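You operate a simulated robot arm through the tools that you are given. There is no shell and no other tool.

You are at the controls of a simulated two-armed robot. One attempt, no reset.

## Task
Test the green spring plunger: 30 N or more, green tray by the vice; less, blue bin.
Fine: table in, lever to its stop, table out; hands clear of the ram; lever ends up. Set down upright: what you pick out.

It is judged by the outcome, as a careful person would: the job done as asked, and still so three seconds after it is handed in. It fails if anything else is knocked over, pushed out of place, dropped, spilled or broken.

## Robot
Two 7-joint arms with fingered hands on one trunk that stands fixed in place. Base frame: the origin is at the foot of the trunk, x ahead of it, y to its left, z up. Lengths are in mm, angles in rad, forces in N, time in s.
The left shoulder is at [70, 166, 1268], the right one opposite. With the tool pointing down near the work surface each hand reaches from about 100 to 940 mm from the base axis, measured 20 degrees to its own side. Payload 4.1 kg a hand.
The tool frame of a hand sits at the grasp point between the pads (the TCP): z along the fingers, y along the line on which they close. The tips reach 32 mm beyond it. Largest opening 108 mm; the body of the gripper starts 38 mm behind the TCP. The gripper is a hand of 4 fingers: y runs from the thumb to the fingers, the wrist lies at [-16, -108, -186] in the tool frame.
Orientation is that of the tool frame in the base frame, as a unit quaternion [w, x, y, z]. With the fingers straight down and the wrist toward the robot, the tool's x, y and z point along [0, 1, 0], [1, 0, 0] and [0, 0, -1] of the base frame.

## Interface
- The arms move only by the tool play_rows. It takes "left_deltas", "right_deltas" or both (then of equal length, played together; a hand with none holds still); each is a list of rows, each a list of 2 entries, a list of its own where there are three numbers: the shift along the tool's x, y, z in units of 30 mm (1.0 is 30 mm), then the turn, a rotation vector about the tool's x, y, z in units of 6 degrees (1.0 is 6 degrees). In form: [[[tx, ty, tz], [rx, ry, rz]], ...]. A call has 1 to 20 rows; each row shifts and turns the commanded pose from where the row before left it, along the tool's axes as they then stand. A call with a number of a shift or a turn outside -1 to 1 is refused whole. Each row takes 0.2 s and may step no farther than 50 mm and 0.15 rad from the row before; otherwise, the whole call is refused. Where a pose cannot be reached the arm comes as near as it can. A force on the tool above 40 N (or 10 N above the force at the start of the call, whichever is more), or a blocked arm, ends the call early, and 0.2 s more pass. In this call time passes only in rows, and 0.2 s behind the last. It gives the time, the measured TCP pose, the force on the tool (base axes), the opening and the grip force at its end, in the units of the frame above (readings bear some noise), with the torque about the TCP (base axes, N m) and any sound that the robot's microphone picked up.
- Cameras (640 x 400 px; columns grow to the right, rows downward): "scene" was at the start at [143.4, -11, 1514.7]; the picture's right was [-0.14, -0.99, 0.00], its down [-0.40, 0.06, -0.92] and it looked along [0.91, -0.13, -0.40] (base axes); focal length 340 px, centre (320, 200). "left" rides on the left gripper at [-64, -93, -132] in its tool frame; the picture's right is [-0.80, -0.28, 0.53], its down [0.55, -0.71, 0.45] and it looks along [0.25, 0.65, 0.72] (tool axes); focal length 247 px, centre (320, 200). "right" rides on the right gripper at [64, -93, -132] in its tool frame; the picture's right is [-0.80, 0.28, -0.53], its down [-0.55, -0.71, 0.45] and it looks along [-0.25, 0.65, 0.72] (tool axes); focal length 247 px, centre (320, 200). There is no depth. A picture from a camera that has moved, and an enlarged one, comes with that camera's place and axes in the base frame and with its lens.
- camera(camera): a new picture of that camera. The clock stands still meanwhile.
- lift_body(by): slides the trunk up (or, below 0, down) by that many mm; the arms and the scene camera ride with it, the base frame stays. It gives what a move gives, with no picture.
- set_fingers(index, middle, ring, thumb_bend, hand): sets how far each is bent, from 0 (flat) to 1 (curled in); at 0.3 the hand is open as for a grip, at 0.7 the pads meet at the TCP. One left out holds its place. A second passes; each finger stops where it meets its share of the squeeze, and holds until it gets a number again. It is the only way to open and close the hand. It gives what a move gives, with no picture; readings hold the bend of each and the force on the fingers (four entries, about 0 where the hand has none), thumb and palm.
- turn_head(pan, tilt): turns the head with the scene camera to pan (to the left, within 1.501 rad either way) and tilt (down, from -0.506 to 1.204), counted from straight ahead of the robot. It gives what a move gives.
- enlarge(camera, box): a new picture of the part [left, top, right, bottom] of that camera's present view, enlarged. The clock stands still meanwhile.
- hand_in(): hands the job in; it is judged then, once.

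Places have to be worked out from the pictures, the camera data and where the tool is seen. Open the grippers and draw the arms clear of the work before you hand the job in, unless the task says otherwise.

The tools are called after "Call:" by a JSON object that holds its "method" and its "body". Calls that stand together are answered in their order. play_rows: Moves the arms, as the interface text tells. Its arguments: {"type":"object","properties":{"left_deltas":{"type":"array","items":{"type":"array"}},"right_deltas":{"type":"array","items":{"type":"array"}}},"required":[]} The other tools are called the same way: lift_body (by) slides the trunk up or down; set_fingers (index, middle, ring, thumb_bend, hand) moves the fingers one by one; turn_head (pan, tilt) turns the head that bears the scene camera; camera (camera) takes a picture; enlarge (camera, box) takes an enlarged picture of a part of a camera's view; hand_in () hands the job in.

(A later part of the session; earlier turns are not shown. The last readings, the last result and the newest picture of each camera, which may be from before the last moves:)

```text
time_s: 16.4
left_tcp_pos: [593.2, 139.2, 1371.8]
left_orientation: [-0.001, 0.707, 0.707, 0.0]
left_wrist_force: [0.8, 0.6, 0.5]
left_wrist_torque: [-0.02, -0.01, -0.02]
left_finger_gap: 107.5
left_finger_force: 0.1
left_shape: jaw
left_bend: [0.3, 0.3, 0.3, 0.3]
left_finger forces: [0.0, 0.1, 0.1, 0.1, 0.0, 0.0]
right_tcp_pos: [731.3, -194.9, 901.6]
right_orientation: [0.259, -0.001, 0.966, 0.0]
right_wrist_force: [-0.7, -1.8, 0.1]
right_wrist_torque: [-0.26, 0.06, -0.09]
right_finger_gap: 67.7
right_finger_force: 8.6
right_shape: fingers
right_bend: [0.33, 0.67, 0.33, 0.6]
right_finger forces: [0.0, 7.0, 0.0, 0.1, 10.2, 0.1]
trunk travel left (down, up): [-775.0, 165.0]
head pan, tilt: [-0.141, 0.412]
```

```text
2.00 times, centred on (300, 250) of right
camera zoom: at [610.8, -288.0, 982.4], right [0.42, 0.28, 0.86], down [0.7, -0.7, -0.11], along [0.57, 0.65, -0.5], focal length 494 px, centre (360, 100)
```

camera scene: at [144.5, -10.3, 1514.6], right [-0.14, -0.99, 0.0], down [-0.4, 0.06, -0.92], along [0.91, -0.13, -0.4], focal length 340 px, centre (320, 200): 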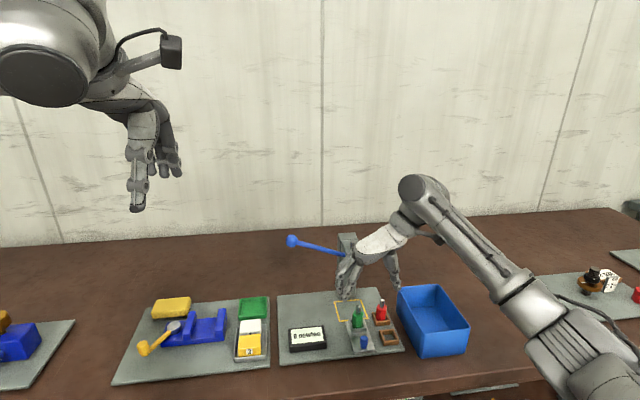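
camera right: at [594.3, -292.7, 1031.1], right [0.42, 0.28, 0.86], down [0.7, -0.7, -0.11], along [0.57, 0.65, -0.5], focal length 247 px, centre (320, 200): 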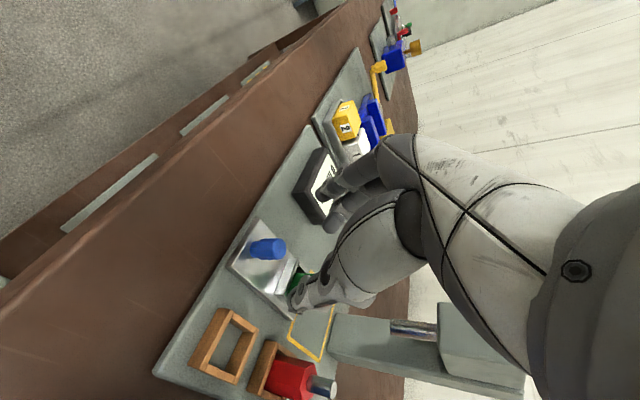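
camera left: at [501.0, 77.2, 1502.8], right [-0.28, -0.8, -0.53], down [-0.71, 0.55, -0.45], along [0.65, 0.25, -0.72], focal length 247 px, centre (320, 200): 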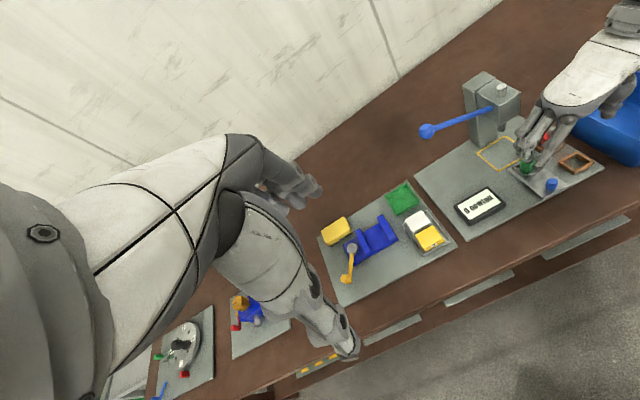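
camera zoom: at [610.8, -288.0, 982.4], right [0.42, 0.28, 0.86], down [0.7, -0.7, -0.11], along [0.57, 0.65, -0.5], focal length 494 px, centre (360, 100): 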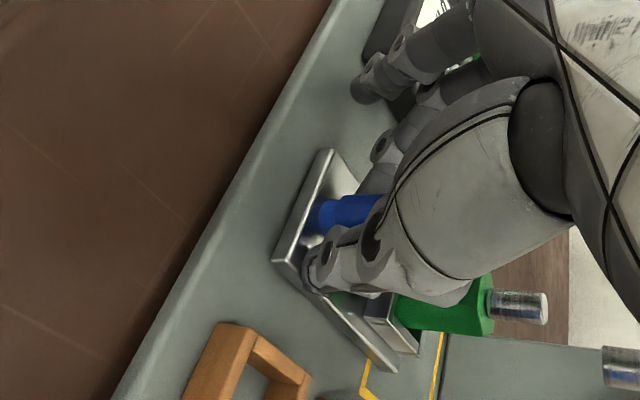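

The table follows the hand (relative picture unchanged). Continue +36 mm, then look before the final bit.

Call:
{"method": "play_rows", "body": {"right_deltas": [[[-0.173, 0, 0.1], [0, 0, 0]], [[-0.173, 0, 0.1], [0, 0, 0]], [[-0.173, 0, 0.1], [0, 0, 0]], [[-0.173, 0, 0.1], [0, 0, 0]], [[-0.173, 0, 0.1], [0, 0, 0]], [[-0.173, 0, 0.1], [0, 0, 0]]]}}

Call:
{"method": "enlarge", "body": {"camera": "scene", "box": [310, 230, 410, 360]}}

Call:
{"method": "enlarge", "body": {"camera": "right", "box": [200, 150, 400, 350]}}

Call:
{"method": "enlarge", "body": {"camera": "left", "box": [460, 60, 640, 200]}}

```text
time_s: 17.8
left_tcp_pos: [593.5, 140.9, 1370.8]
left_orientation: [0.0, 0.708, 0.706, 0.0]
left_wrist_force: [-0.3, 0.3, 0.2]
left_wrist_torque: [0.0, 0.02, 0.03]
left_finger_gap: 107.5
left_finger_force: 0.0
left_shape: jaw
left_bend: [0.3, 0.3, 0.3, 0.3]
left_finger forces: [0.0, 0.0, 0.1, 0.1, 0.0, 0.1]
right_tcp_pos: [766.9, -195.4, 902.4]
right_orientation: [0.259, 0.0, 0.966, 0.0]
right_wrist_force: [0.4, -0.2, 0.0]
right_wrist_torque: [-0.22, 0.09, 0.02]
right_finger_gap: 67.9
right_finger_force: 7.7
right_shape: fingers
right_bend: [0.33, 0.72, 0.33, 0.6]
right_finger forces: [0.1, 7.3, 0.0, 0.0, 9.0, 0.1]
trunk travel left (down, up): [-775.0, 165.0]
head pan, tilt: [-0.141, 0.412]
```

```text
3.08 times, centred on (360, 295) of scene
camera zoom: at [143.5, -10.8, 1514.7], right [-0.14, -0.99, 0.0], down [-0.4, 0.06, -0.92], along [0.91, -0.13, -0.4], focal length 1047 px, centre (197, -92)
```

zoom: 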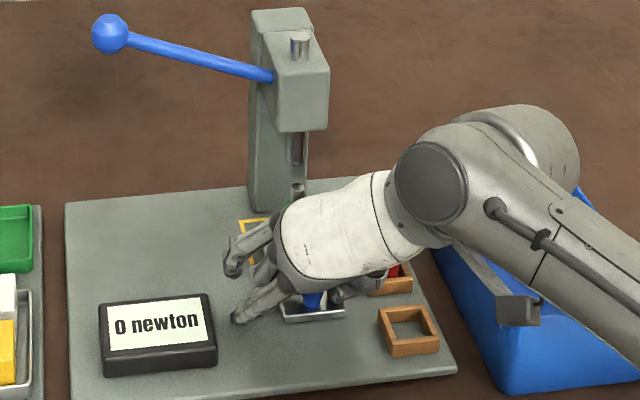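

```text
2.00 times, centred on (300, 250) of right
camera zoom: at [646.6, -288.0, 982.6], right [0.42, 0.28, 0.86], down [0.7, -0.71, -0.11], along [0.57, 0.65, -0.5], focal length 494 px, centre (360, 100)
```

zoom: 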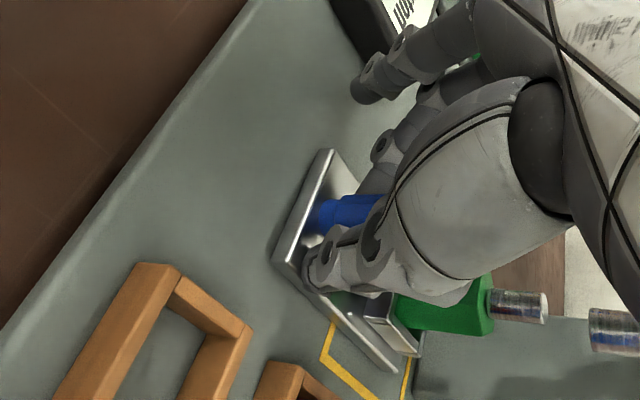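

```text
2.86 times, centred on (550, 130) of left
camera zoom: at [500.0, 76.7, 1503.1], right [-0.28, -0.8, -0.53], down [-0.71, 0.55, -0.45], along [0.65, 0.25, -0.72], focal length 706 px, centre (-337, 400)
```

zoom: 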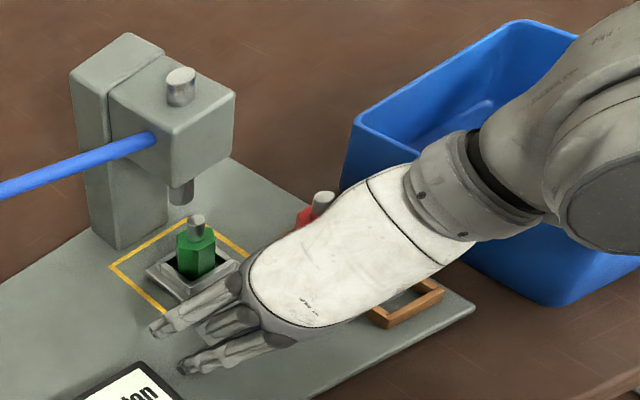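

Plunger is approaching the ram axis and the red plunger stays clear of the hand. I continue with 3 mm steps and watch for the end stop.

Call:
{"method": "play_rows", "body": {"right_deltas": [[[-0.087, 0, 0.05], [0, 0, 0]], [[-0.087, 0, 0.05], [0, 0, 0]], [[-0.087, 0, 0.05], [0, 0, 0]], [[-0.087, 0, 0.05], [0, 0, 0]]]}}

Call:
{"method": "enlarge", "body": {"camera": "right", "box": [200, 150, 400, 350]}}

Call:
{"method": "enlarge", "body": {"camera": "left", "box": [460, 60, 640, 200]}}

```text
time_s: 18.8
left_tcp_pos: [592.9, 140.5, 1371.2]
left_orientation: [0.0, 0.707, 0.708, 0.0]
left_wrist_force: [0.2, -0.3, -0.7]
left_wrist_torque: [0.01, 0.03, 0.02]
left_finger_gap: 107.4
left_finger_force: 0.0
left_shape: jaw
left_bend: [0.3, 0.3, 0.3, 0.3]
left_finger forces: [0.1, 0.0, 0.1, 0.0, 0.0, 0.0]
right_tcp_pos: [778.2, -194.9, 901.0]
right_orientation: [0.26, 0.0, 0.966, 0.0]
right_wrist_force: [1.5, 0.6, -0.3]
right_wrist_torque: [-0.18, -0.03, 0.05]
right_finger_gap: 67.7
right_finger_force: 7.9
right_shape: fingers
right_bend: [0.33, 0.72, 0.33, 0.6]
right_finger forces: [0.0, 7.6, 0.1, 0.1, 8.6, 0.1]
trunk travel left (down, up): [-775.0, 165.0]
head pan, tilt: [-0.141, 0.412]
```

```text
2.00 times, centred on (300, 250) of right
camera zoom: at [658.6, -288.1, 982.6], right [0.42, 0.28, 0.86], down [0.7, -0.71, -0.11], along [0.57, 0.65, -0.5], focal length 494 px, centre (360, 100)
```

zoom: 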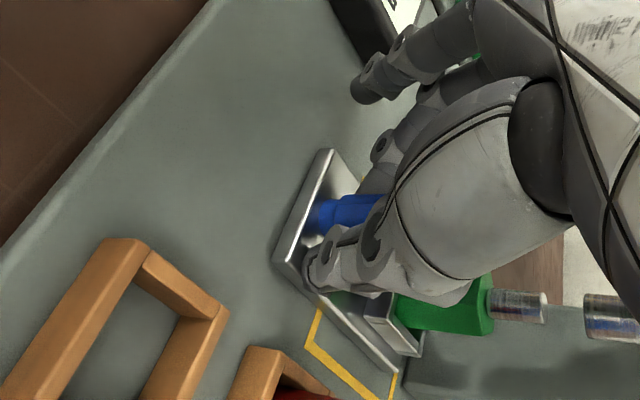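

```text
2.86 times, centred on (550, 130) of left
camera zoom: at [500.4, 77.0, 1503.0], right [-0.28, -0.8, -0.53], down [-0.71, 0.55, -0.45], along [0.65, 0.25, -0.72], focal length 706 px, centre (-337, 400)
```

zoom: 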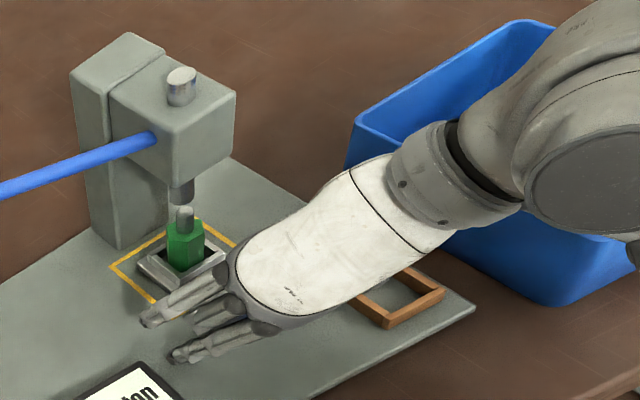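

72 mm travelled so far with no stop yet. I keep going in 2 mm steps until the force shows the stop.

Call:
{"method": "play_rows", "body": {"right_deltas": [[[-0.058, 0, 0.033], [0, 0, 0]], [[-0.058, 0, 0.033], [0, 0, 0]], [[-0.058, 0, 0.033], [0, 0, 0]]]}}

Call:
{"method": "enlarge", "body": {"camera": "left", "box": [460, 60, 640, 200]}}

Call:
{"method": "enlarge", "body": {"camera": "right", "box": [200, 150, 400, 350]}}

```text
time_s: 19.6
left_tcp_pos: [592.5, 140.3, 1370.7]
left_orientation: [0.0, 0.707, 0.707, 0.0]
left_wrist_force: [0.5, 0.2, 0.7]
left_wrist_torque: [0.01, 0.02, 0.0]
left_finger_gap: 107.6
left_finger_force: 0.0
left_shape: jaw
left_bend: [0.3, 0.3, 0.3, 0.3]
left_finger forces: [0.0, 0.1, 0.1, 0.0, 0.1, 0.1]
right_tcp_pos: [783.9, -196.9, 902.2]
right_orientation: [0.259, 0.0, 0.966, 0.001]
right_wrist_force: [-6.2, 0.6, 0.6]
right_wrist_torque: [-0.25, 0.2, -0.09]
right_finger_gap: 67.8
right_finger_force: 8.4
right_shape: fingers
right_bend: [0.33, 0.72, 0.33, 0.6]
right_finger forces: [0.0, 7.0, 0.0, 0.0, 9.5, 0.0]
trunk travel left (down, up): [-775.0, 165.0]
head pan, tilt: [-0.141, 0.412]
```

```text
2.86 times, centred on (550, 130) of left
camera zoom: at [499.0, 76.6, 1503.5], right [-0.28, -0.8, -0.53], down [-0.71, 0.55, -0.45], along [0.65, 0.25, -0.72], focal length 706 px, centre (-337, 400)
```

zoom: 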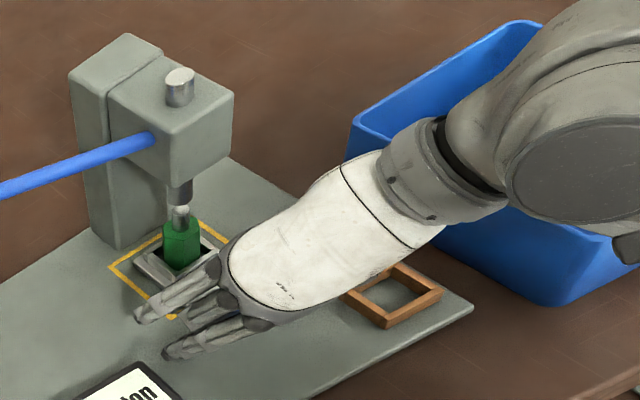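

```text
2.00 times, centred on (300, 250) of right
camera zoom: at [663.5, -288.1, 982.7], right [0.43, 0.28, 0.86], down [0.7, -0.7, -0.11], along [0.57, 0.65, -0.5], focal length 494 px, centre (360, 100)
```

zoom: 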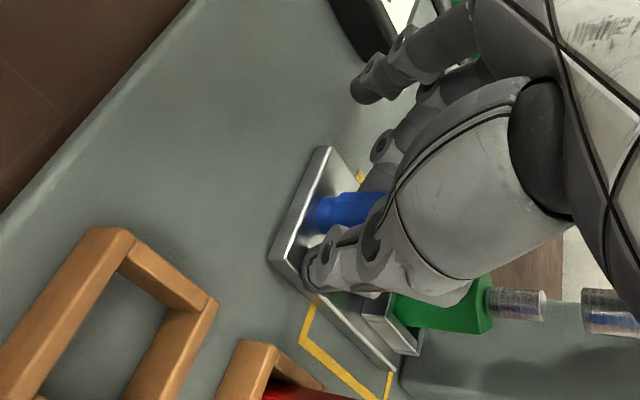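

A −6 N reaction appears at 78 mm travel, likely the stop. I press 2 mm more to confirm it is solid.

Call:
{"method": "play_rows", "body": {"right_deltas": [[[-0.03, 0, 0.0167], [0, 0, 0]], [[-0.03, 0, 0.0167], [0, 0, 0]]]}}

Call:
{"method": "enlarge", "body": {"camera": "left", "box": [490, 70, 570, 170]}}

Call:
{"method": "enlarge", "body": {"camera": "scene", "box": [310, 230, 410, 360]}}

```text
time_s: 20.2
left_tcp_pos: [592.3, 140.3, 1372.5]
left_orientation: [0.001, 0.706, 0.708, 0.001]
left_wrist_force: [0.5, -0.7, -0.2]
left_wrist_torque: [-0.03, 0.03, 0.04]
left_finger_gap: 107.5
left_finger_force: 0.0
left_shape: jaw
left_bend: [0.3, 0.3, 0.3, 0.3]
left_finger forces: [0.0, 0.0, 0.0, 0.0, 0.1, 0.0]
right_tcp_pos: [787.9, -195.9, 902.2]
right_orientation: [0.26, -0.001, 0.966, 0.001]
right_wrist_force: [0.8, 0.2, -0.7]
right_wrist_torque: [-0.18, 0.04, -0.07]
right_finger_gap: 67.5
right_finger_force: 6.3
right_shape: fingers
right_bend: [0.33, 0.72, 0.33, 0.61]
right_finger forces: [0.1, 5.3, 0.0, 0.0, 7.2, 0.1]
trunk travel left (down, up): [-775.0, 165.0]
head pan, tilt: [-0.141, 0.412]
```

```text
4.00 times, centred on (530, 120) of left
camera zoom: at [499.7, 76.6, 1503.3], right [-0.28, -0.8, -0.53], down [-0.71, 0.55, -0.45], along [0.65, 0.25, -0.72], focal length 988 px, centre (-520, 520)
```

zoom: 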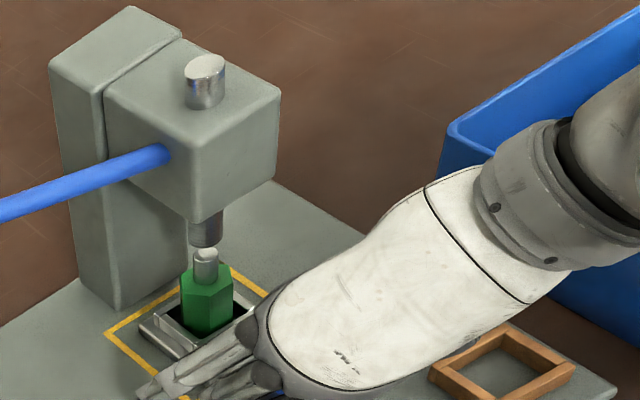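

```text
3.08 times, centred on (360, 295) of scene
camera zoom: at [143.2, -10.9, 1514.7], right [-0.14, -0.99, 0.0], down [-0.4, 0.06, -0.92], along [0.91, -0.13, -0.4], focal length 1047 px, centre (197, -92)
```

zoom: 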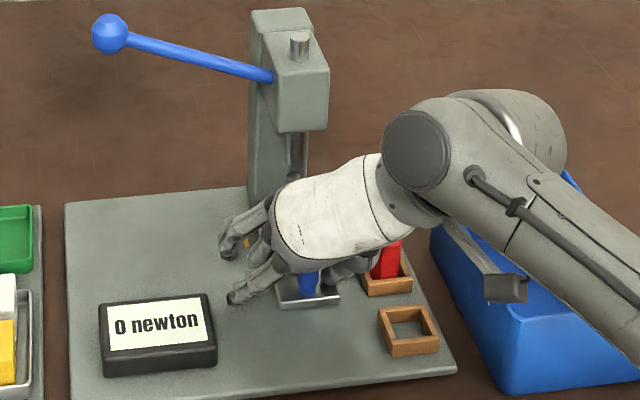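

The force vanished again with the table ~80 mm in. I check from the right camera whether the plunger and ram axes are collinear.

Call:
{"method": "enlarge", "body": {"camera": "right", "box": [320, 220, 520, 345]}}

Call:
{"method": "enlarge", "body": {"camera": "right", "box": [200, 150, 400, 350]}}

```text
3.20 times, centred on (420, 282) of right
camera zoom: at [666.7, -288.1, 983.2], right [0.42, 0.28, 0.86], down [0.7, -0.71, -0.11], along [0.57, 0.65, -0.5], focal length 790 px, centre (0, -64)
```

zoom: 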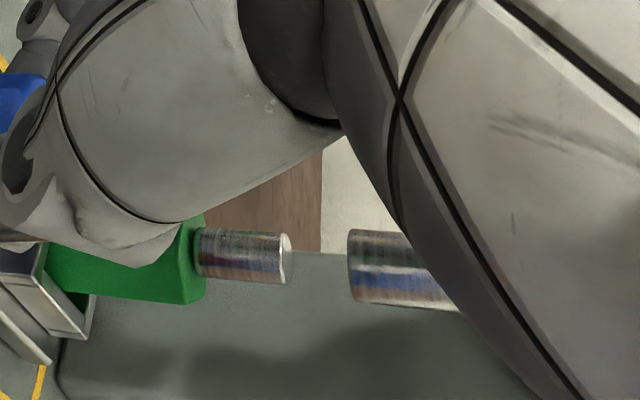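

```text
2.00 times, centred on (300, 250) of right
camera zoom: at [666.7, -288.1, 983.2], right [0.42, 0.28, 0.86], down [0.7, -0.71, -0.11], along [0.57, 0.65, -0.5], focal length 494 px, centre (360, 100)
```

zoom: 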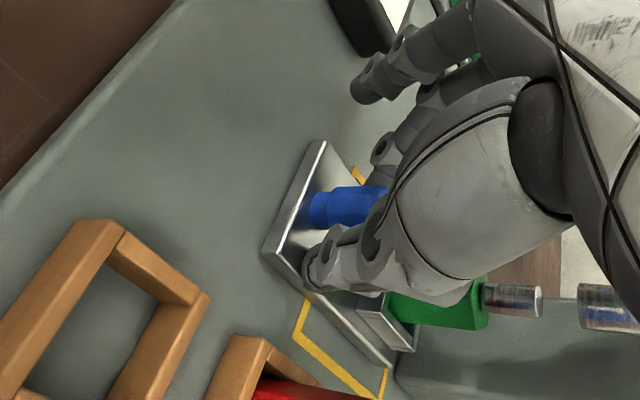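

The ram and plunger axes line up within about 1 mm, and the fingers slipped slightly on the knob – the table is at its stop. I release and retreat along the finger axis.

Call:
{"method": "set_fingers", "body": {"hand": "right", "middle": 0.48, "thumb_bend": 0.48}}

Call:
{"method": "play_rows", "body": {"right_deltas": [[[0, 0, -0.3], [0, 0, 0]], [[0, 0, -0.6], [0, 0, 0]], [[0, 0, -0.9], [0, 0, 0]], [[0, 0, -0.9], [0, 0, 0]], [[0, 0, -0.9], [0, 0, 0]]]}}

Call:
{"method": "enlarge", "body": {"camera": "scene", "box": [310, 230, 410, 360]}}

Call:
{"method": "enlarge", "body": {"camera": "left", "box": [460, 60, 640, 200]}}

```text
time_s: 21.2
left_tcp_pos: [593.5, 139.8, 1371.7]
left_orientation: [0.0, 0.707, 0.707, 0.0]
left_wrist_force: [0.1, -0.1, -0.8]
left_wrist_torque: [-0.02, 0.01, 0.01]
left_finger_gap: 107.8
left_finger_force: 0.1
left_shape: jaw
left_bend: [0.3, 0.3, 0.3, 0.3]
left_finger forces: [0.1, 0.0, 0.0, 0.0, 0.0, 0.1]
right_tcp_pos: [787.3, -195.9, 900.2]
right_orientation: [0.259, -0.001, 0.966, 0.0]
right_wrist_force: [-0.6, 0.9, 0.3]
right_wrist_torque: [-0.06, 0.02, -0.01]
right_finger_gap: 80.6
right_finger_force: 0.1
right_shape: fingers
right_bend: [0.33, 0.48, 0.33, 0.48]
right_finger forces: [0.0, 0.0, 0.1, 0.0, 0.0, 0.0]
trunk travel left (down, up): [-775.0, 165.0]
head pan, tilt: [-0.141, 0.412]
```

```text
time_s: 22.4
left_tcp_pos: [592.8, 139.6, 1372.9]
left_orientation: [0.0, 0.706, 0.708, 0.0]
left_wrist_force: [0.0, 0.0, 0.1]
left_wrist_torque: [0.02, 0.02, 0.03]
left_finger_gap: 107.8
left_finger_force: 0.0
left_shape: jaw
left_bend: [0.3, 0.3, 0.3, 0.3]
left_finger forces: [0.1, 0.1, 0.1, 0.1, 0.0, 0.1]
right_tcp_pos: [732.0, -196.1, 995.5]
right_orientation: [0.259, -0.001, 0.966, 0.0]
right_wrist_force: [-0.8, -0.7, 0.4]
right_wrist_torque: [-0.02, 0.04, -0.01]
right_finger_gap: 80.4
right_finger_force: 0.1
right_shape: fingers
right_bend: [0.33, 0.48, 0.33, 0.48]
right_finger forces: [0.1, 0.1, 0.1, 0.0, 0.0, 0.0]
trunk travel left (down, up): [-775.0, 165.0]
head pan, tilt: [-0.141, 0.412]
```

```text
3.08 times, centred on (360, 295) of scene
camera zoom: at [142.4, -11.0, 1514.8], right [-0.14, -0.99, 0.0], down [-0.4, 0.06, -0.92], along [0.91, -0.13, -0.4], focal length 1047 px, centre (197, -92)
```

zoom: 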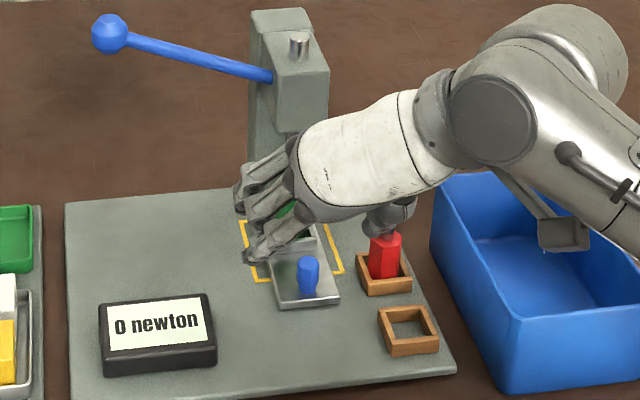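

```text
2.86 times, centred on (550, 130) of left
camera zoom: at [498.9, 76.5, 1503.5], right [-0.28, -0.8, -0.53], down [-0.71, 0.55, -0.45], along [0.65, 0.25, -0.72], focal length 706 px, centre (-337, 400)
```

zoom: 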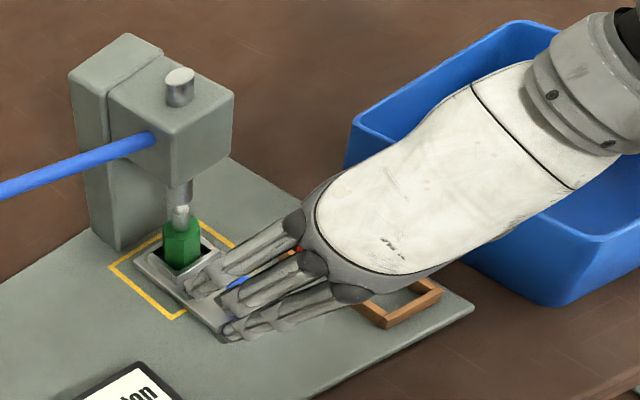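

The table stays in and the hand is free. I draw the right hand well back and up, away from the ram, and then measure the ball accurately.

Call:
{"method": "play_rows", "body": {"right_deltas": [[[0.335, -0.8, -0.886], [0, 0, 0]], [[0.335, -0.8, -0.886], [0, 0, 0]], [[0.335, -0.8, -0.886], [0, 0, 0]], [[0.335, -0.8, -0.886], [0, 0, 0]], [[0.335, -0.8, -0.886], [0, 0, 0]]]}}

Call:
{"method": "enlarge", "body": {"camera": "left", "box": [410, 60, 570, 180]}}

Call:
{"method": "enlarge", "body": {"camera": "scene", "box": [275, 225, 395, 315]}}

Call:
{"method": "camera", "body": {"camera": "scene"}}

```text
time_s: 23.6
left_tcp_pos: [591.1, 139.1, 1372.3]
left_orientation: [0.0, 0.707, 0.707, 0.002]
left_wrist_force: [-0.8, 0.2, 0.1]
left_wrist_torque: [0.0, -0.03, 0.01]
left_finger_gap: 107.7
left_finger_force: 0.1
left_shape: jaw
left_bend: [0.3, 0.3, 0.3, 0.3]
left_finger forces: [0.1, 0.0, 0.1, 0.1, 0.0, 0.1]
right_tcp_pos: [621.4, -314.6, 1084.5]
right_orientation: [0.258, -0.001, 0.966, 0.001]
right_wrist_force: [0.1, 0.0, 0.7]
right_wrist_torque: [-0.01, 0.02, -0.02]
right_finger_gap: 80.6
right_finger_force: 0.0
right_shape: fingers
right_bend: [0.33, 0.48, 0.33, 0.48]
right_finger forces: [0.0, 0.0, 0.0, 0.0, 0.1, 0.1]
trunk travel left (down, up): [-775.0, 165.0]
head pan, tilt: [-0.141, 0.412]
```

```text
3.33 times, centred on (490, 120) of left
camera zoom: at [497.8, 75.9, 1503.9], right [-0.28, -0.8, -0.53], down [-0.71, 0.55, -0.45], along [0.65, 0.25, -0.72], focal length 823 px, centre (-247, 467)
```

zoom: 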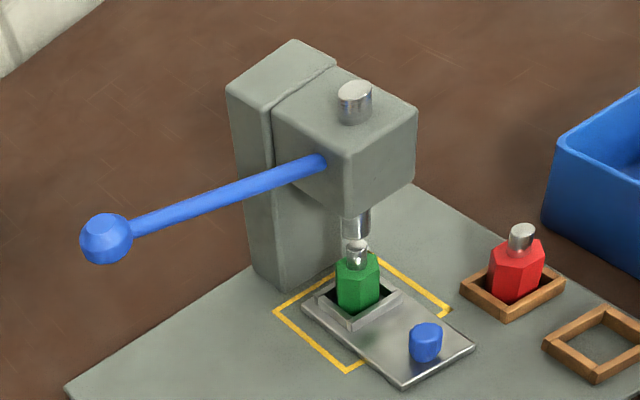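

```text
4.44 times, centred on (335, 270) of scene
camera zoom: at [141.4, -11.7, 1514.9], right [-0.14, -0.99, 0.0], down [-0.39, 0.06, -0.92], along [0.91, -0.13, -0.4], focal length 1512 px, centre (253, -111)
```

zoom: 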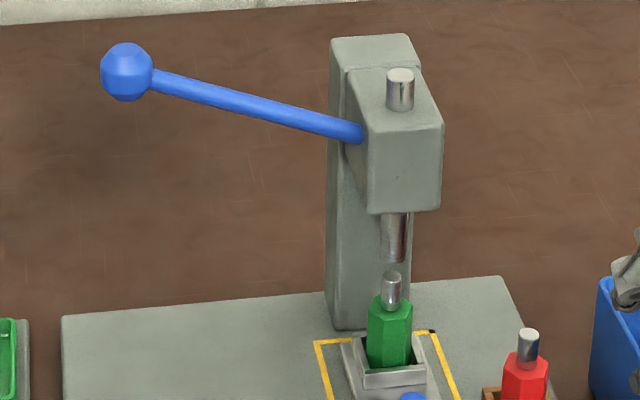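

```text
taken
camera scene: at [141.4, -11.7, 1514.9], right [-0.14, -0.99, 0.0], down [-0.39, 0.06, -0.92], along [0.91, -0.13, -0.4], focal length 340 px, centre (320, 200)
```

scene: 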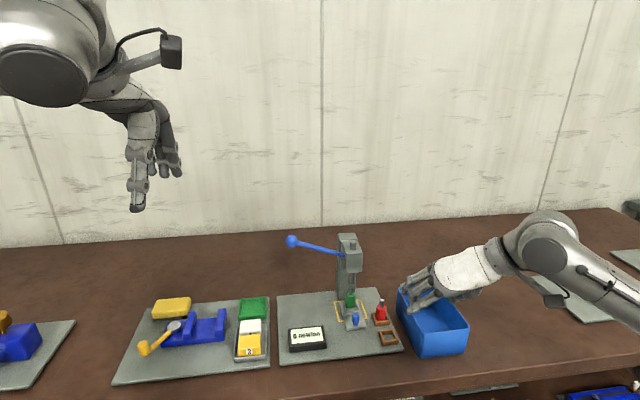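

Ball is at about (862, -45, 1092), radius 15, the lever rising ~20° from the press. I bring the open left hand to a hover 78 mm above the ball (fingers will straddle it in x, so the ball can pivot between the pads).

Call:
{"method": "play_rows", "body": {"left_deltas": [[[-0.474, 0.692, 0.515], [0, 0, 0]], [[-0.474, 0.692, 0.515], [0, 0, 0]], [[-0.474, 0.692, 0.515], [0, 0, 0]], [[-0.474, 0.692, 0.515], [0, 0, 0]], [[-0.474, 0.692, 0.515], [0, 0, 0]], [[-0.474, 0.692, 0.515], [0, 0, 0]], [[-0.474, 0.692, 0.515], [0, 0, 0]], [[-0.474, 0.692, 0.515], [0, 0, 0]], [[-0.474, 0.692, 0.515], [0, 0, 0]], [[-0.474, 0.692, 0.515], [0, 0, 0]], [[-0.474, 0.692, 0.515], [0, 0, 0]], [[-0.474, 0.692, 0.515], [0, 0, 0]], [[-0.474, 0.692, 0.515], [0, 0, 0]]]}}

Call:
{"method": "camera", "body": {"camera": "scene"}}

Call:
{"method": "camera", "body": {"camera": "left"}}

Call:
{"method": "camera", "body": {"camera": "right"}}

```text
time_s: 26.4
left_tcp_pos: [865.1, -47.8, 1169.3]
left_orientation: [-0.002, 0.707, 0.707, 0.001]
left_wrist_force: [0.3, 0.0, -0.2]
left_wrist_torque: [0.04, 0.01, 0.02]
left_finger_gap: 107.9
left_finger_force: 0.0
left_shape: jaw
left_bend: [0.3, 0.3, 0.3, 0.3]
left_finger forces: [0.0, 0.1, 0.0, 0.0, 0.0, 0.0]
right_tcp_pos: [623.9, -314.7, 1082.7]
right_orientation: [0.259, -0.001, 0.966, 0.001]
right_wrist_force: [1.0, -1.1, -0.9]
right_wrist_torque: [0.01, 0.0, -0.02]
right_finger_gap: 80.5
right_finger_force: 0.2
right_shape: fingers
right_bend: [0.33, 0.48, 0.33, 0.48]
right_finger forces: [0.1, 0.0, 0.0, 0.1, 0.1, 0.0]
trunk travel left (down, up): [-775.0, 165.0]
head pan, tilt: [-0.141, 0.412]
```

```text
taken
camera scene: at [143.6, -13.9, 1514.6], right [-0.14, -0.99, 0.0], down [-0.4, 0.06, -0.92], along [0.91, -0.13, -0.4], focal length 340 px, centre (320, 200)
```

scene: 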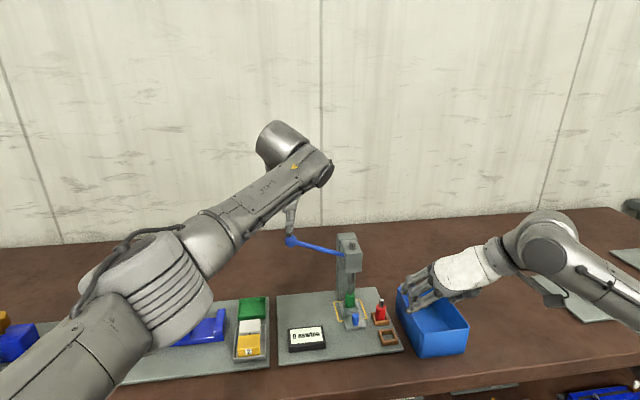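

```text
taken
camera left: at [771.0, -111.8, 1300.9], right [-0.28, -0.8, -0.53], down [-0.7, 0.55, -0.45], along [0.65, 0.25, -0.72], focal length 247 px, centre (320, 200)
```

left: 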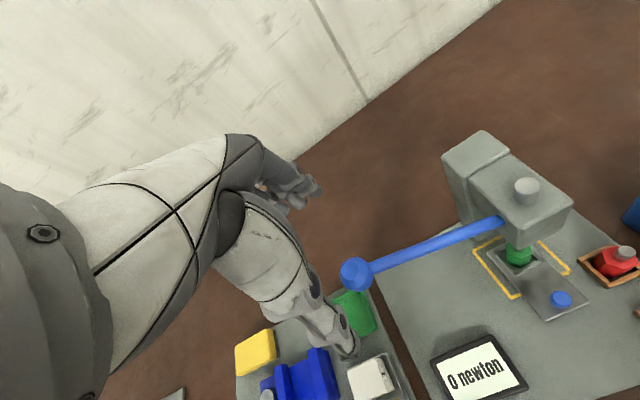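

```text
taken
camera right: at [503.2, -407.9, 1164.0], right [0.42, 0.28, 0.86], down [0.7, -0.7, -0.11], along [0.57, 0.65, -0.5], focal length 247 px, centre (320, 200)
```

right: 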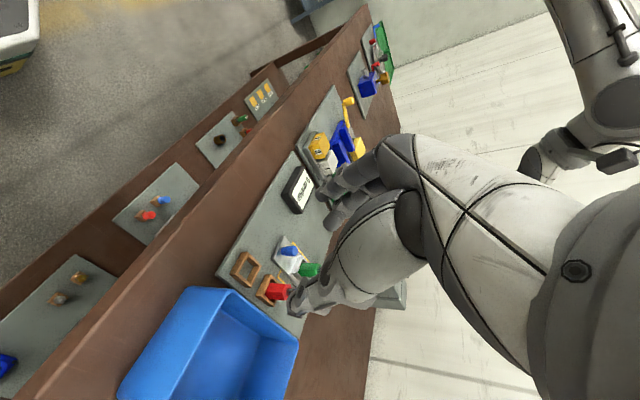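

The ball lies within 4 mm of the tool axis below the left hand. I descend 78 mm with a small correction so the TCP sits at the ball's centre.

Call:
{"method": "play_rows", "body": {"left_deltas": [[[0.0167, -0.0233, 0.52], [0, 0, 0]], [[0.0167, -0.0233, 0.52], [0, 0, 0]], [[0.0167, -0.0233, 0.52], [0, 0, 0]], [[0.0167, -0.0233, 0.52], [0, 0, 0]], [[0.0167, -0.0233, 0.52], [0, 0, 0]]]}}

Call:
{"method": "camera", "body": {"camera": "left"}}

Call:
{"method": "enlarge", "body": {"camera": "scene", "box": [260, 180, 380, 290]}}

Call:
{"method": "enlarge", "body": {"camera": "right", "box": [480, 90, 640, 230]}}

```text
time_s: 27.6
left_tcp_pos: [860.7, -43.0, 1091.5]
left_orientation: [0.0, 0.707, 0.707, 0.001]
left_wrist_force: [0.4, -0.1, -0.2]
left_wrist_torque: [0.0, -0.02, -0.02]
left_finger_gap: 107.7
left_finger_force: 0.0
left_shape: jaw
left_bend: [0.3, 0.3, 0.3, 0.3]
left_finger forces: [0.0, 0.0, 0.1, 0.0, 0.0, 0.0]
right_tcp_pos: [624.7, -314.3, 1083.1]
right_orientation: [0.259, -0.001, 0.966, 0.001]
right_wrist_force: [0.0, 0.1, 0.3]
right_wrist_torque: [0.03, -0.02, -0.01]
right_finger_gap: 80.5
right_finger_force: 0.1
right_shape: fingers
right_bend: [0.33, 0.48, 0.33, 0.48]
right_finger forces: [0.0, 0.0, 0.0, 0.0, 0.0, 0.0]
trunk travel left (down, up): [-775.0, 165.0]
head pan, tilt: [-0.141, 0.412]
```

```text
taken
camera left: at [766.8, -106.6, 1223.5], right [-0.28, -0.8, -0.53], down [-0.71, 0.55, -0.45], along [0.65, 0.25, -0.72], focal length 247 px, centre (320, 200)
```

left: 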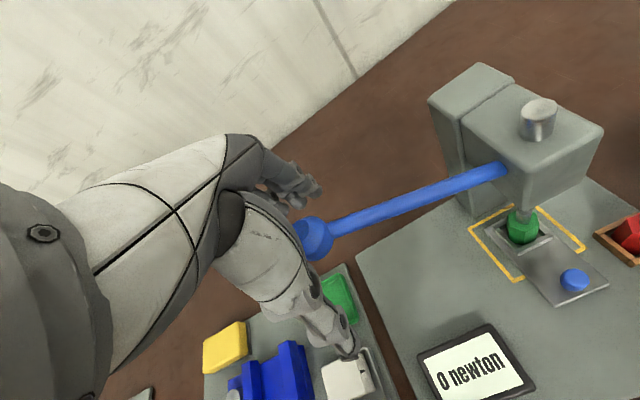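

```text
3.64 times, centred on (320, 235) of scene
camera zoom: at [143.6, -11.4, 1514.7], right [-0.14, -0.99, 0.0], down [-0.4, 0.06, -0.92], along [0.91, -0.13, -0.4], focal length 1237 px, centre (320, 73)
```

zoom: 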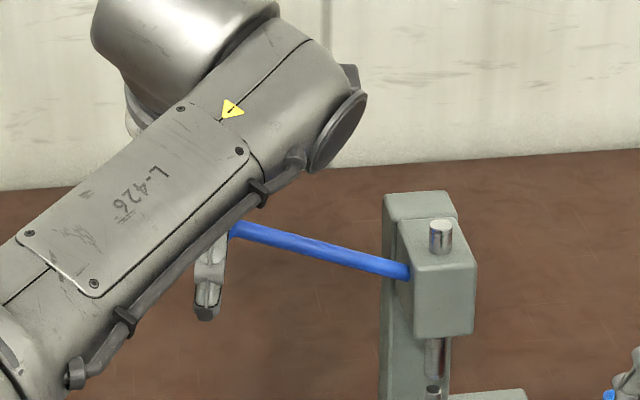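

```text
2.86 times, centred on (560, 160) of right
camera zoom: at [503.1, -406.0, 1164.8], right [0.42, 0.28, 0.86], down [0.7, -0.7, -0.11], along [0.57, 0.65, -0.5], focal length 706 px, centre (-366, 314)
```

zoom: 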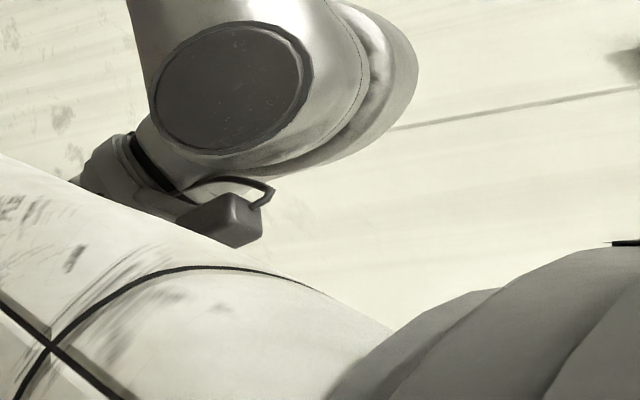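

The ball is now exactly at the TCP pixel between thumb and fingers. I close the left hand on it.

Call:
{"method": "set_fingers", "body": {"hand": "left", "index": 0.65, "middle": 0.65, "ring": 0.65, "thumb_bend": 0.65}}

Call:
{"method": "camera", "body": {"camera": "left"}}

```text
time_s: 28.6
left_tcp_pos: [860.5, -42.0, 1093.0]
left_orientation: [0.0, 0.706, 0.708, -0.001]
left_wrist_force: [-1.2, -0.1, 0.5]
left_wrist_torque: [-0.01, -0.01, -0.05]
left_finger_gap: 17.0
left_finger_force: 0.3
left_shape: fingers
left_bend: [0.65, 0.65, 0.65, 0.64]
left_finger forces: [0.0, 0.1, 0.0, 0.0, 0.8, 0.0]
right_tcp_pos: [623.5, -314.0, 1083.7]
right_orientation: [0.259, 0.0, 0.966, 0.001]
right_wrist_force: [-0.2, 0.2, 0.4]
right_wrist_torque: [0.01, 0.01, -0.01]
right_finger_gap: 80.6
right_finger_force: 0.0
right_shape: fingers
right_bend: [0.33, 0.48, 0.33, 0.48]
right_finger forces: [0.0, 0.0, 0.0, 0.0, 0.0, 0.0]
trunk travel left (down, up): [-775.0, 165.0]
head pan, tilt: [-0.141, 0.412]
```

```text
taken
camera left: at [766.6, -106.3, 1224.1], right [-0.28, -0.8, -0.53], down [-0.71, 0.55, -0.45], along [0.65, 0.25, -0.72], focal length 247 px, centre (320, 200)
```

left: 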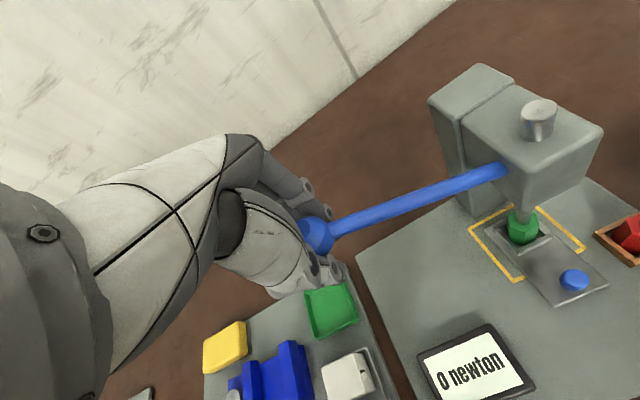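

Only a light thumb contact so far; I close a bit further until the fingers feel the ball.

Call:
{"method": "set_fingers", "body": {"hand": "left", "index": 0.75, "middle": 0.75, "ring": 0.75, "thumb_bend": 0.72}}

Call:
{"method": "enlarge", "body": {"camera": "left", "box": [220, 140, 420, 340]}}

Call:
{"method": "enlarge", "body": {"camera": "scene", "box": [260, 180, 380, 290]}}

```text
time_s: 29.6
left_tcp_pos: [860.5, -42.8, 1091.3]
left_orientation: [-0.001, 0.706, 0.708, -0.001]
left_wrist_force: [-3.4, -1.1, 0.1]
left_wrist_torque: [0.01, 0.02, -0.02]
left_finger_gap: 3.2
left_finger_force: 8.6
left_shape: fingers
left_bend: [0.74, 0.75, 0.75, 0.68]
left_finger forces: [8.2, 0.6, 0.1, 0.0, 8.7, 0.0]
right_tcp_pos: [624.1, -312.6, 1083.7]
right_orientation: [0.259, -0.001, 0.966, 0.0]
right_wrist_force: [-0.4, -0.6, 0.6]
right_wrist_torque: [0.01, -0.01, -0.01]
right_finger_gap: 80.4
right_finger_force: 0.2
right_shape: fingers
right_bend: [0.33, 0.48, 0.33, 0.48]
right_finger forces: [0.0, 0.1, 0.1, 0.1, 0.1, 0.0]
trunk travel left (down, up): [-775.0, 165.0]
head pan, tilt: [-0.141, 0.412]
```

```text
2.00 times, centred on (320, 240) of left
camera zoom: at [767.0, -106.3, 1223.3], right [-0.28, -0.8, -0.53], down [-0.71, 0.55, -0.45], along [0.65, 0.25, -0.72], focal length 494 px, centre (320, 120)
```

zoom: 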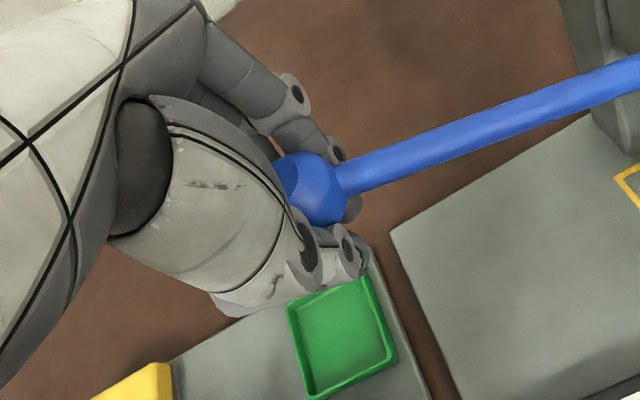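

```text
3.64 times, centred on (320, 235) of scene
camera zoom: at [143.9, -11.2, 1514.6], right [-0.14, -0.99, 0.0], down [-0.4, 0.06, -0.92], along [0.91, -0.13, -0.4], focal length 1237 px, centre (320, 73)
```

zoom: 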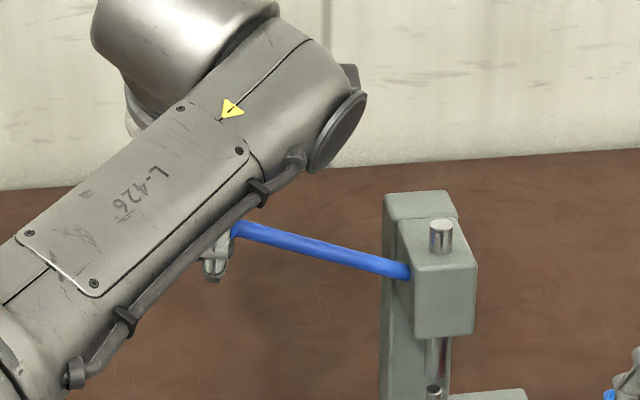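

Index (8.2 N) and thumb (8.7 N) hold the ball. With the right hand far away, I start pulling the lever down along its arc, 23 mm first.

Call:
{"method": "play_rows", "body": {"left_deltas": [[[0.087, 0, 0.253], [0, 0, 0]], [[0.07, 0, 0.257], [0, 0, 0]], [[0.063, 0, 0.26], [0, 0, 0]]]}}

Call:
{"method": "enlarge", "body": {"camera": "left", "box": [220, 100, 640, 400]}}

Call:
{"method": "enlarge", "body": {"camera": "scene", "box": [250, 200, 390, 360]}}

```text
time_s: 30.4
left_tcp_pos: [859.1, -36.2, 1069.9]
left_orientation: [0.001, 0.708, 0.707, 0.001]
left_wrist_force: [-2.2, -3.9, 0.4]
left_wrist_torque: [-0.03, 0.0, -0.05]
left_finger_gap: 2.8
left_finger_force: 7.7
left_shape: fingers
left_bend: [0.74, 0.75, 0.75, 0.69]
left_finger forces: [6.8, 0.4, 0.0, 0.0, 7.8, 0.1]
right_tcp_pos: [622.5, -313.9, 1083.2]
right_orientation: [0.259, -0.001, 0.966, 0.0]
right_wrist_force: [-0.2, 0.2, 0.6]
right_wrist_torque: [-0.02, 0.02, -0.01]
right_finger_gap: 80.9
right_finger_force: 0.0
right_shape: fingers
right_bend: [0.33, 0.48, 0.33, 0.48]
right_finger forces: [0.0, 0.0, 0.0, 0.0, 0.1, 0.0]
trunk travel left (down, up): [-775.0, 165.0]
head pan, tilt: [-0.141, 0.412]
```

```text
1.33 times, centred on (430, 250) of left
camera zoom: at [766.5, -99.9, 1200.6], right [-0.28, -0.8, -0.53], down [-0.71, 0.55, -0.45], along [0.65, 0.25, -0.72], focal length 329 px, centre (173, 133)
```

zoom: 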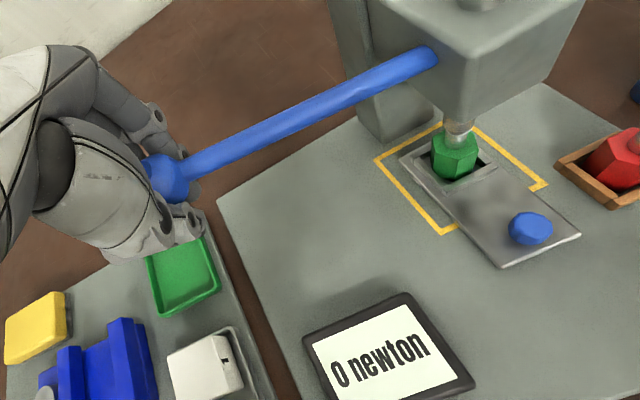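

```text
2.50 times, centred on (320, 280) of scene
camera zoom: at [143.2, -12.4, 1514.8], right [-0.14, -0.99, 0.0], down [-0.4, 0.06, -0.92], along [0.91, -0.13, -0.4], focal length 850 px, centre (320, 0)
```

zoom: 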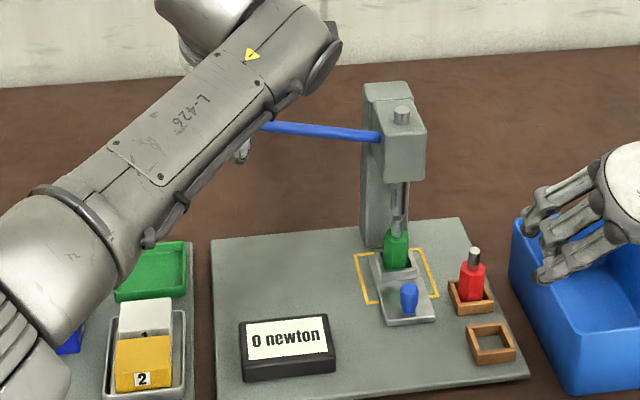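

The lever follows; −4 N in y says I've drifted slightly outward, so I go straight down now. The ram is just reaching the plunger tip; 24 mm more.

Call:
{"method": "play_rows", "body": {"left_deltas": [[[-0.02, 0, 0.2], [0, 0, 0]], [[-0.02, 0, 0.2], [0, 0, 0]], [[0, 0, 0.2], [0, 0, 0]], [[0, 0, 0.2], [0, 0, 0]]]}}

Call:
{"method": "enlarge", "body": {"camera": "left", "box": [220, 100, 640, 400]}}

Call:
{"method": "enlarge", "body": {"camera": "scene", "box": [250, 200, 390, 360]}}

```text
time_s: 31.4
left_tcp_pos: [860.4, -34.6, 1044.6]
left_orientation: [0.0, 0.707, 0.708, 0.0]
left_wrist_force: [-3.0, 3.8, 1.7]
left_wrist_torque: [-0.02, 0.03, -0.02]
left_finger_gap: 1.3
left_finger_force: 5.9
left_shape: fingers
left_bend: [0.75, 0.75, 0.75, 0.69]
left_finger forces: [4.0, 0.6, 0.0, 0.1, 7.2, 0.0]
right_tcp_pos: [622.9, -312.0, 1084.1]
right_orientation: [0.259, -0.001, 0.966, 0.0]
right_wrist_force: [-0.4, 0.3, -0.5]
right_wrist_torque: [-0.01, 0.0, 0.0]
right_finger_gap: 80.7
right_finger_force: 0.1
right_shape: fingers
right_bend: [0.33, 0.48, 0.33, 0.48]
right_finger forces: [0.1, 0.1, 0.0, 0.0, 0.0, 0.0]
trunk travel left (down, up): [-775.0, 165.0]
head pan, tilt: [-0.141, 0.412]
```

```text
1.33 times, centred on (430, 250) of left
camera zoom: at [766.9, -99.4, 1176.7], right [-0.28, -0.8, -0.53], down [-0.71, 0.55, -0.45], along [0.65, 0.25, -0.72], focal length 329 px, centre (173, 133)
```

zoom: 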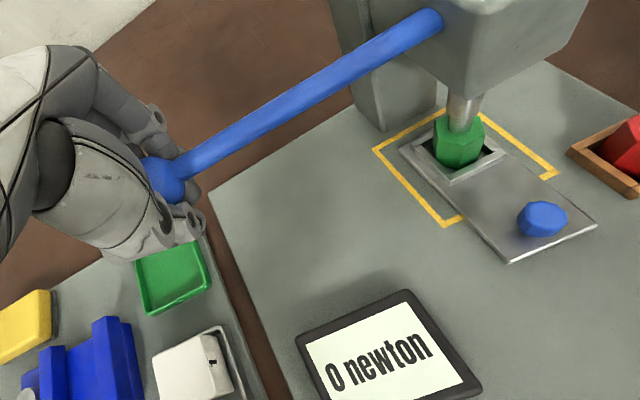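

```text
2.50 times, centred on (320, 280) of scene
camera zoom: at [142.3, -10.3, 1514.8], right [-0.14, -0.99, 0.0], down [-0.4, 0.06, -0.92], along [0.91, -0.13, -0.4], focal length 850 px, centre (320, 0)
```

zoom: 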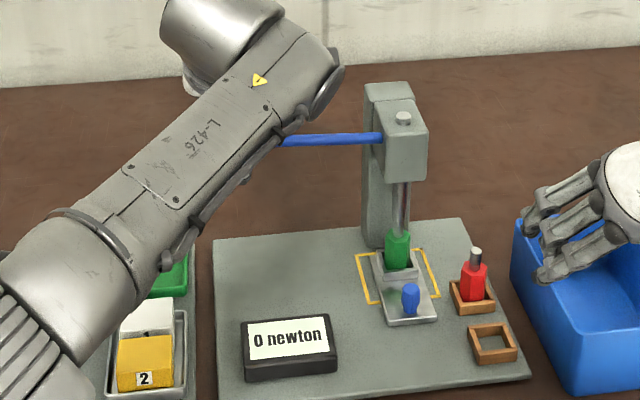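

The ram is on the plunger now and the lever is about level; forces are still low. I nudge outward 1 mm and continue down 24 mm along the arc.

Call:
{"method": "play_rows", "body": {"left_deltas": [[[0.04, 0, 0.2], [0, 0, 0]], [[0.02, 0, 0.2], [0, 0, 0]], [[0, 0, 0.2], [0, 0, 0]], [[-0.02, 0, 0.2], [0, 0, 0]]]}}

Call:
{"method": "enlarge", "body": {"camera": "left", "box": [220, 100, 640, 400]}}

Call:
{"method": "enlarge", "body": {"camera": "scene", "box": [250, 200, 390, 360]}}

```text
time_s: 32.4
left_tcp_pos: [859.9, -34.4, 1020.9]
left_orientation: [0.0, 0.706, 0.708, 0.0]
left_wrist_force: [1.7, 1.2, 0.8]
left_wrist_torque: [-0.15, 0.08, 0.0]
left_finger_gap: 0.0
left_finger_force: 1.6
left_shape: fingers
left_bend: [0.75, 0.75, 0.75, 0.69]
left_finger forces: [0.1, 0.1, 0.0, 0.0, 0.2, 2.8]
right_tcp_pos: [624.1, -313.6, 1082.8]
right_orientation: [0.26, -0.001, 0.966, 0.0]
right_wrist_force: [-0.5, 0.5, -0.6]
right_wrist_torque: [0.0, 0.01, 0.0]
right_finger_gap: 80.6
right_finger_force: 0.0
right_shape: fingers
right_bend: [0.33, 0.48, 0.33, 0.48]
right_finger forces: [0.0, 0.1, 0.1, 0.0, 0.0, 0.0]
trunk travel left (down, up): [-775.0, 165.0]
head pan, tilt: [-0.141, 0.412]
```

```text
1.33 times, centred on (430, 250) of left
camera zoom: at [767.1, -98.4, 1151.8], right [-0.28, -0.8, -0.53], down [-0.71, 0.55, -0.45], along [0.65, 0.25, -0.72], focal length 329 px, centre (173, 133)
```

zoom: 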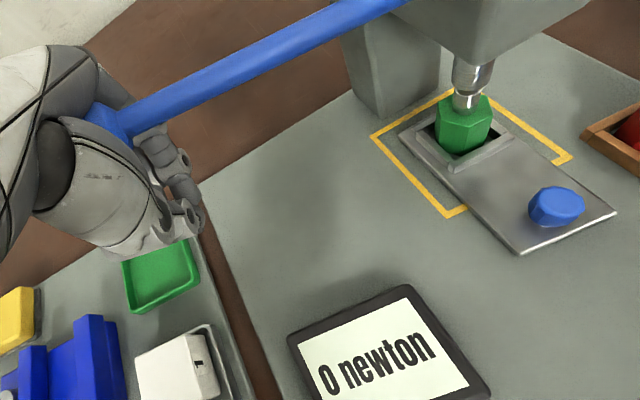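

```text
2.50 times, centred on (320, 280) of scene
camera zoom: at [143.6, -10.7, 1514.7], right [-0.14, -0.99, 0.0], down [-0.4, 0.06, -0.92], along [0.91, -0.13, -0.4], focal length 850 px, centre (320, 0)
```

zoom: 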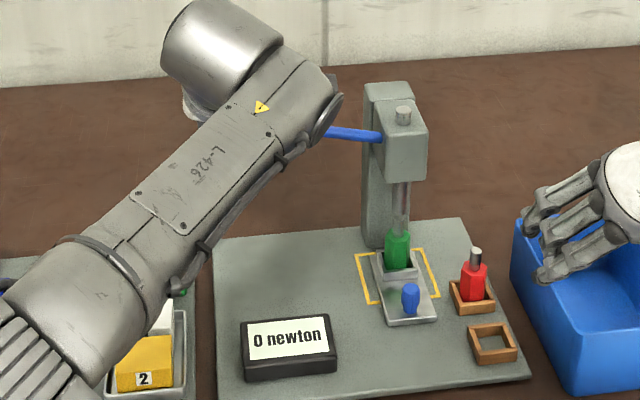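

The ball slipped from the pads up against the palm (palm 2.8 N) and is now caged between thumb and fingers, so the palm can push it. I keep pressing down 18 mm.

Call:
{"method": "play_rows", "body": {"left_deltas": [[[0, 0, 0.2], [0, 0, 0]], [[0, 0, 0.2], [0, 0, 0]], [[0, 0, 0.2], [0, 0, 0]]]}}

Call:
{"method": "enlarge", "body": {"camera": "left", "box": [220, 100, 640, 400]}}

Call:
{"method": "enlarge", "body": {"camera": "scene", "box": [250, 200, 390, 360]}}

```text
time_s: 33.2
left_tcp_pos: [860.9, -35.5, 1001.7]
left_orientation: [0.0, 0.707, 0.707, 0.0]
left_wrist_force: [1.8, 1.5, 1.9]
left_wrist_torque: [-0.12, 0.12, 0.05]
left_finger_gap: 0.1
left_finger_force: 1.4
left_shape: fingers
left_bend: [0.75, 0.75, 0.75, 0.69]
left_finger forces: [0.0, 0.1, 0.0, 0.0, 0.0, 2.4]
right_tcp_pos: [622.7, -313.3, 1084.1]
right_orientation: [0.258, -0.001, 0.966, 0.0]
right_wrist_force: [0.6, 0.2, 0.7]
right_wrist_torque: [0.01, -0.06, -0.02]
right_finger_gap: 80.8
right_finger_force: 0.0
right_shape: fingers
right_bend: [0.33, 0.48, 0.33, 0.48]
right_finger forces: [0.0, 0.0, 0.0, 0.1, 0.1, 0.1]
trunk travel left (down, up): [-775.0, 165.0]
head pan, tilt: [-0.141, 0.412]
```

```text
1.33 times, centred on (430, 250) of left
camera zoom: at [766.9, -98.6, 1134.5], right [-0.28, -0.8, -0.53], down [-0.71, 0.55, -0.45], along [0.65, 0.25, -0.72], focal length 329 px, centre (173, 133)
```

zoom: 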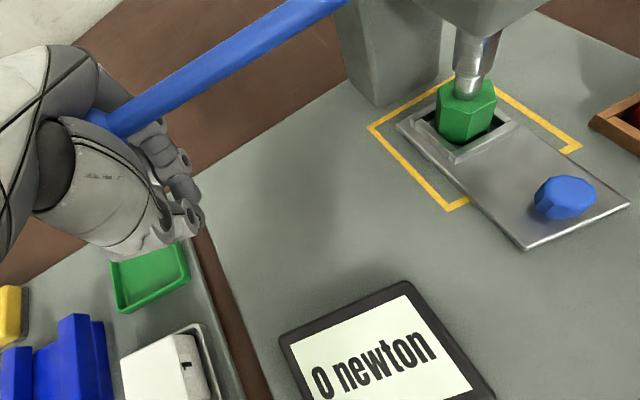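

```text
2.50 times, centred on (320, 280) of scene
camera zoom: at [143.6, -10.7, 1514.7], right [-0.14, -0.99, 0.0], down [-0.4, 0.06, -0.92], along [0.91, -0.13, -0.4], focal length 850 px, centre (320, 0)
```

zoom: 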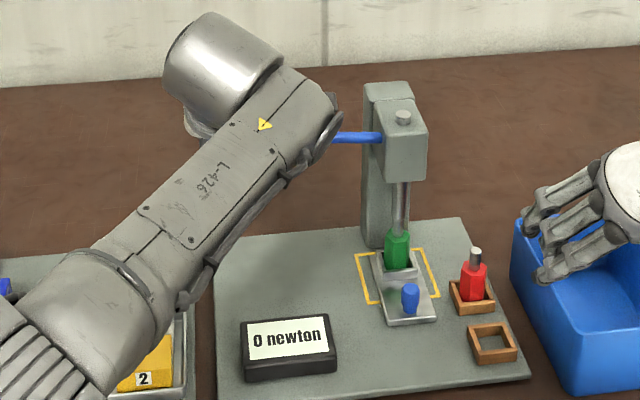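

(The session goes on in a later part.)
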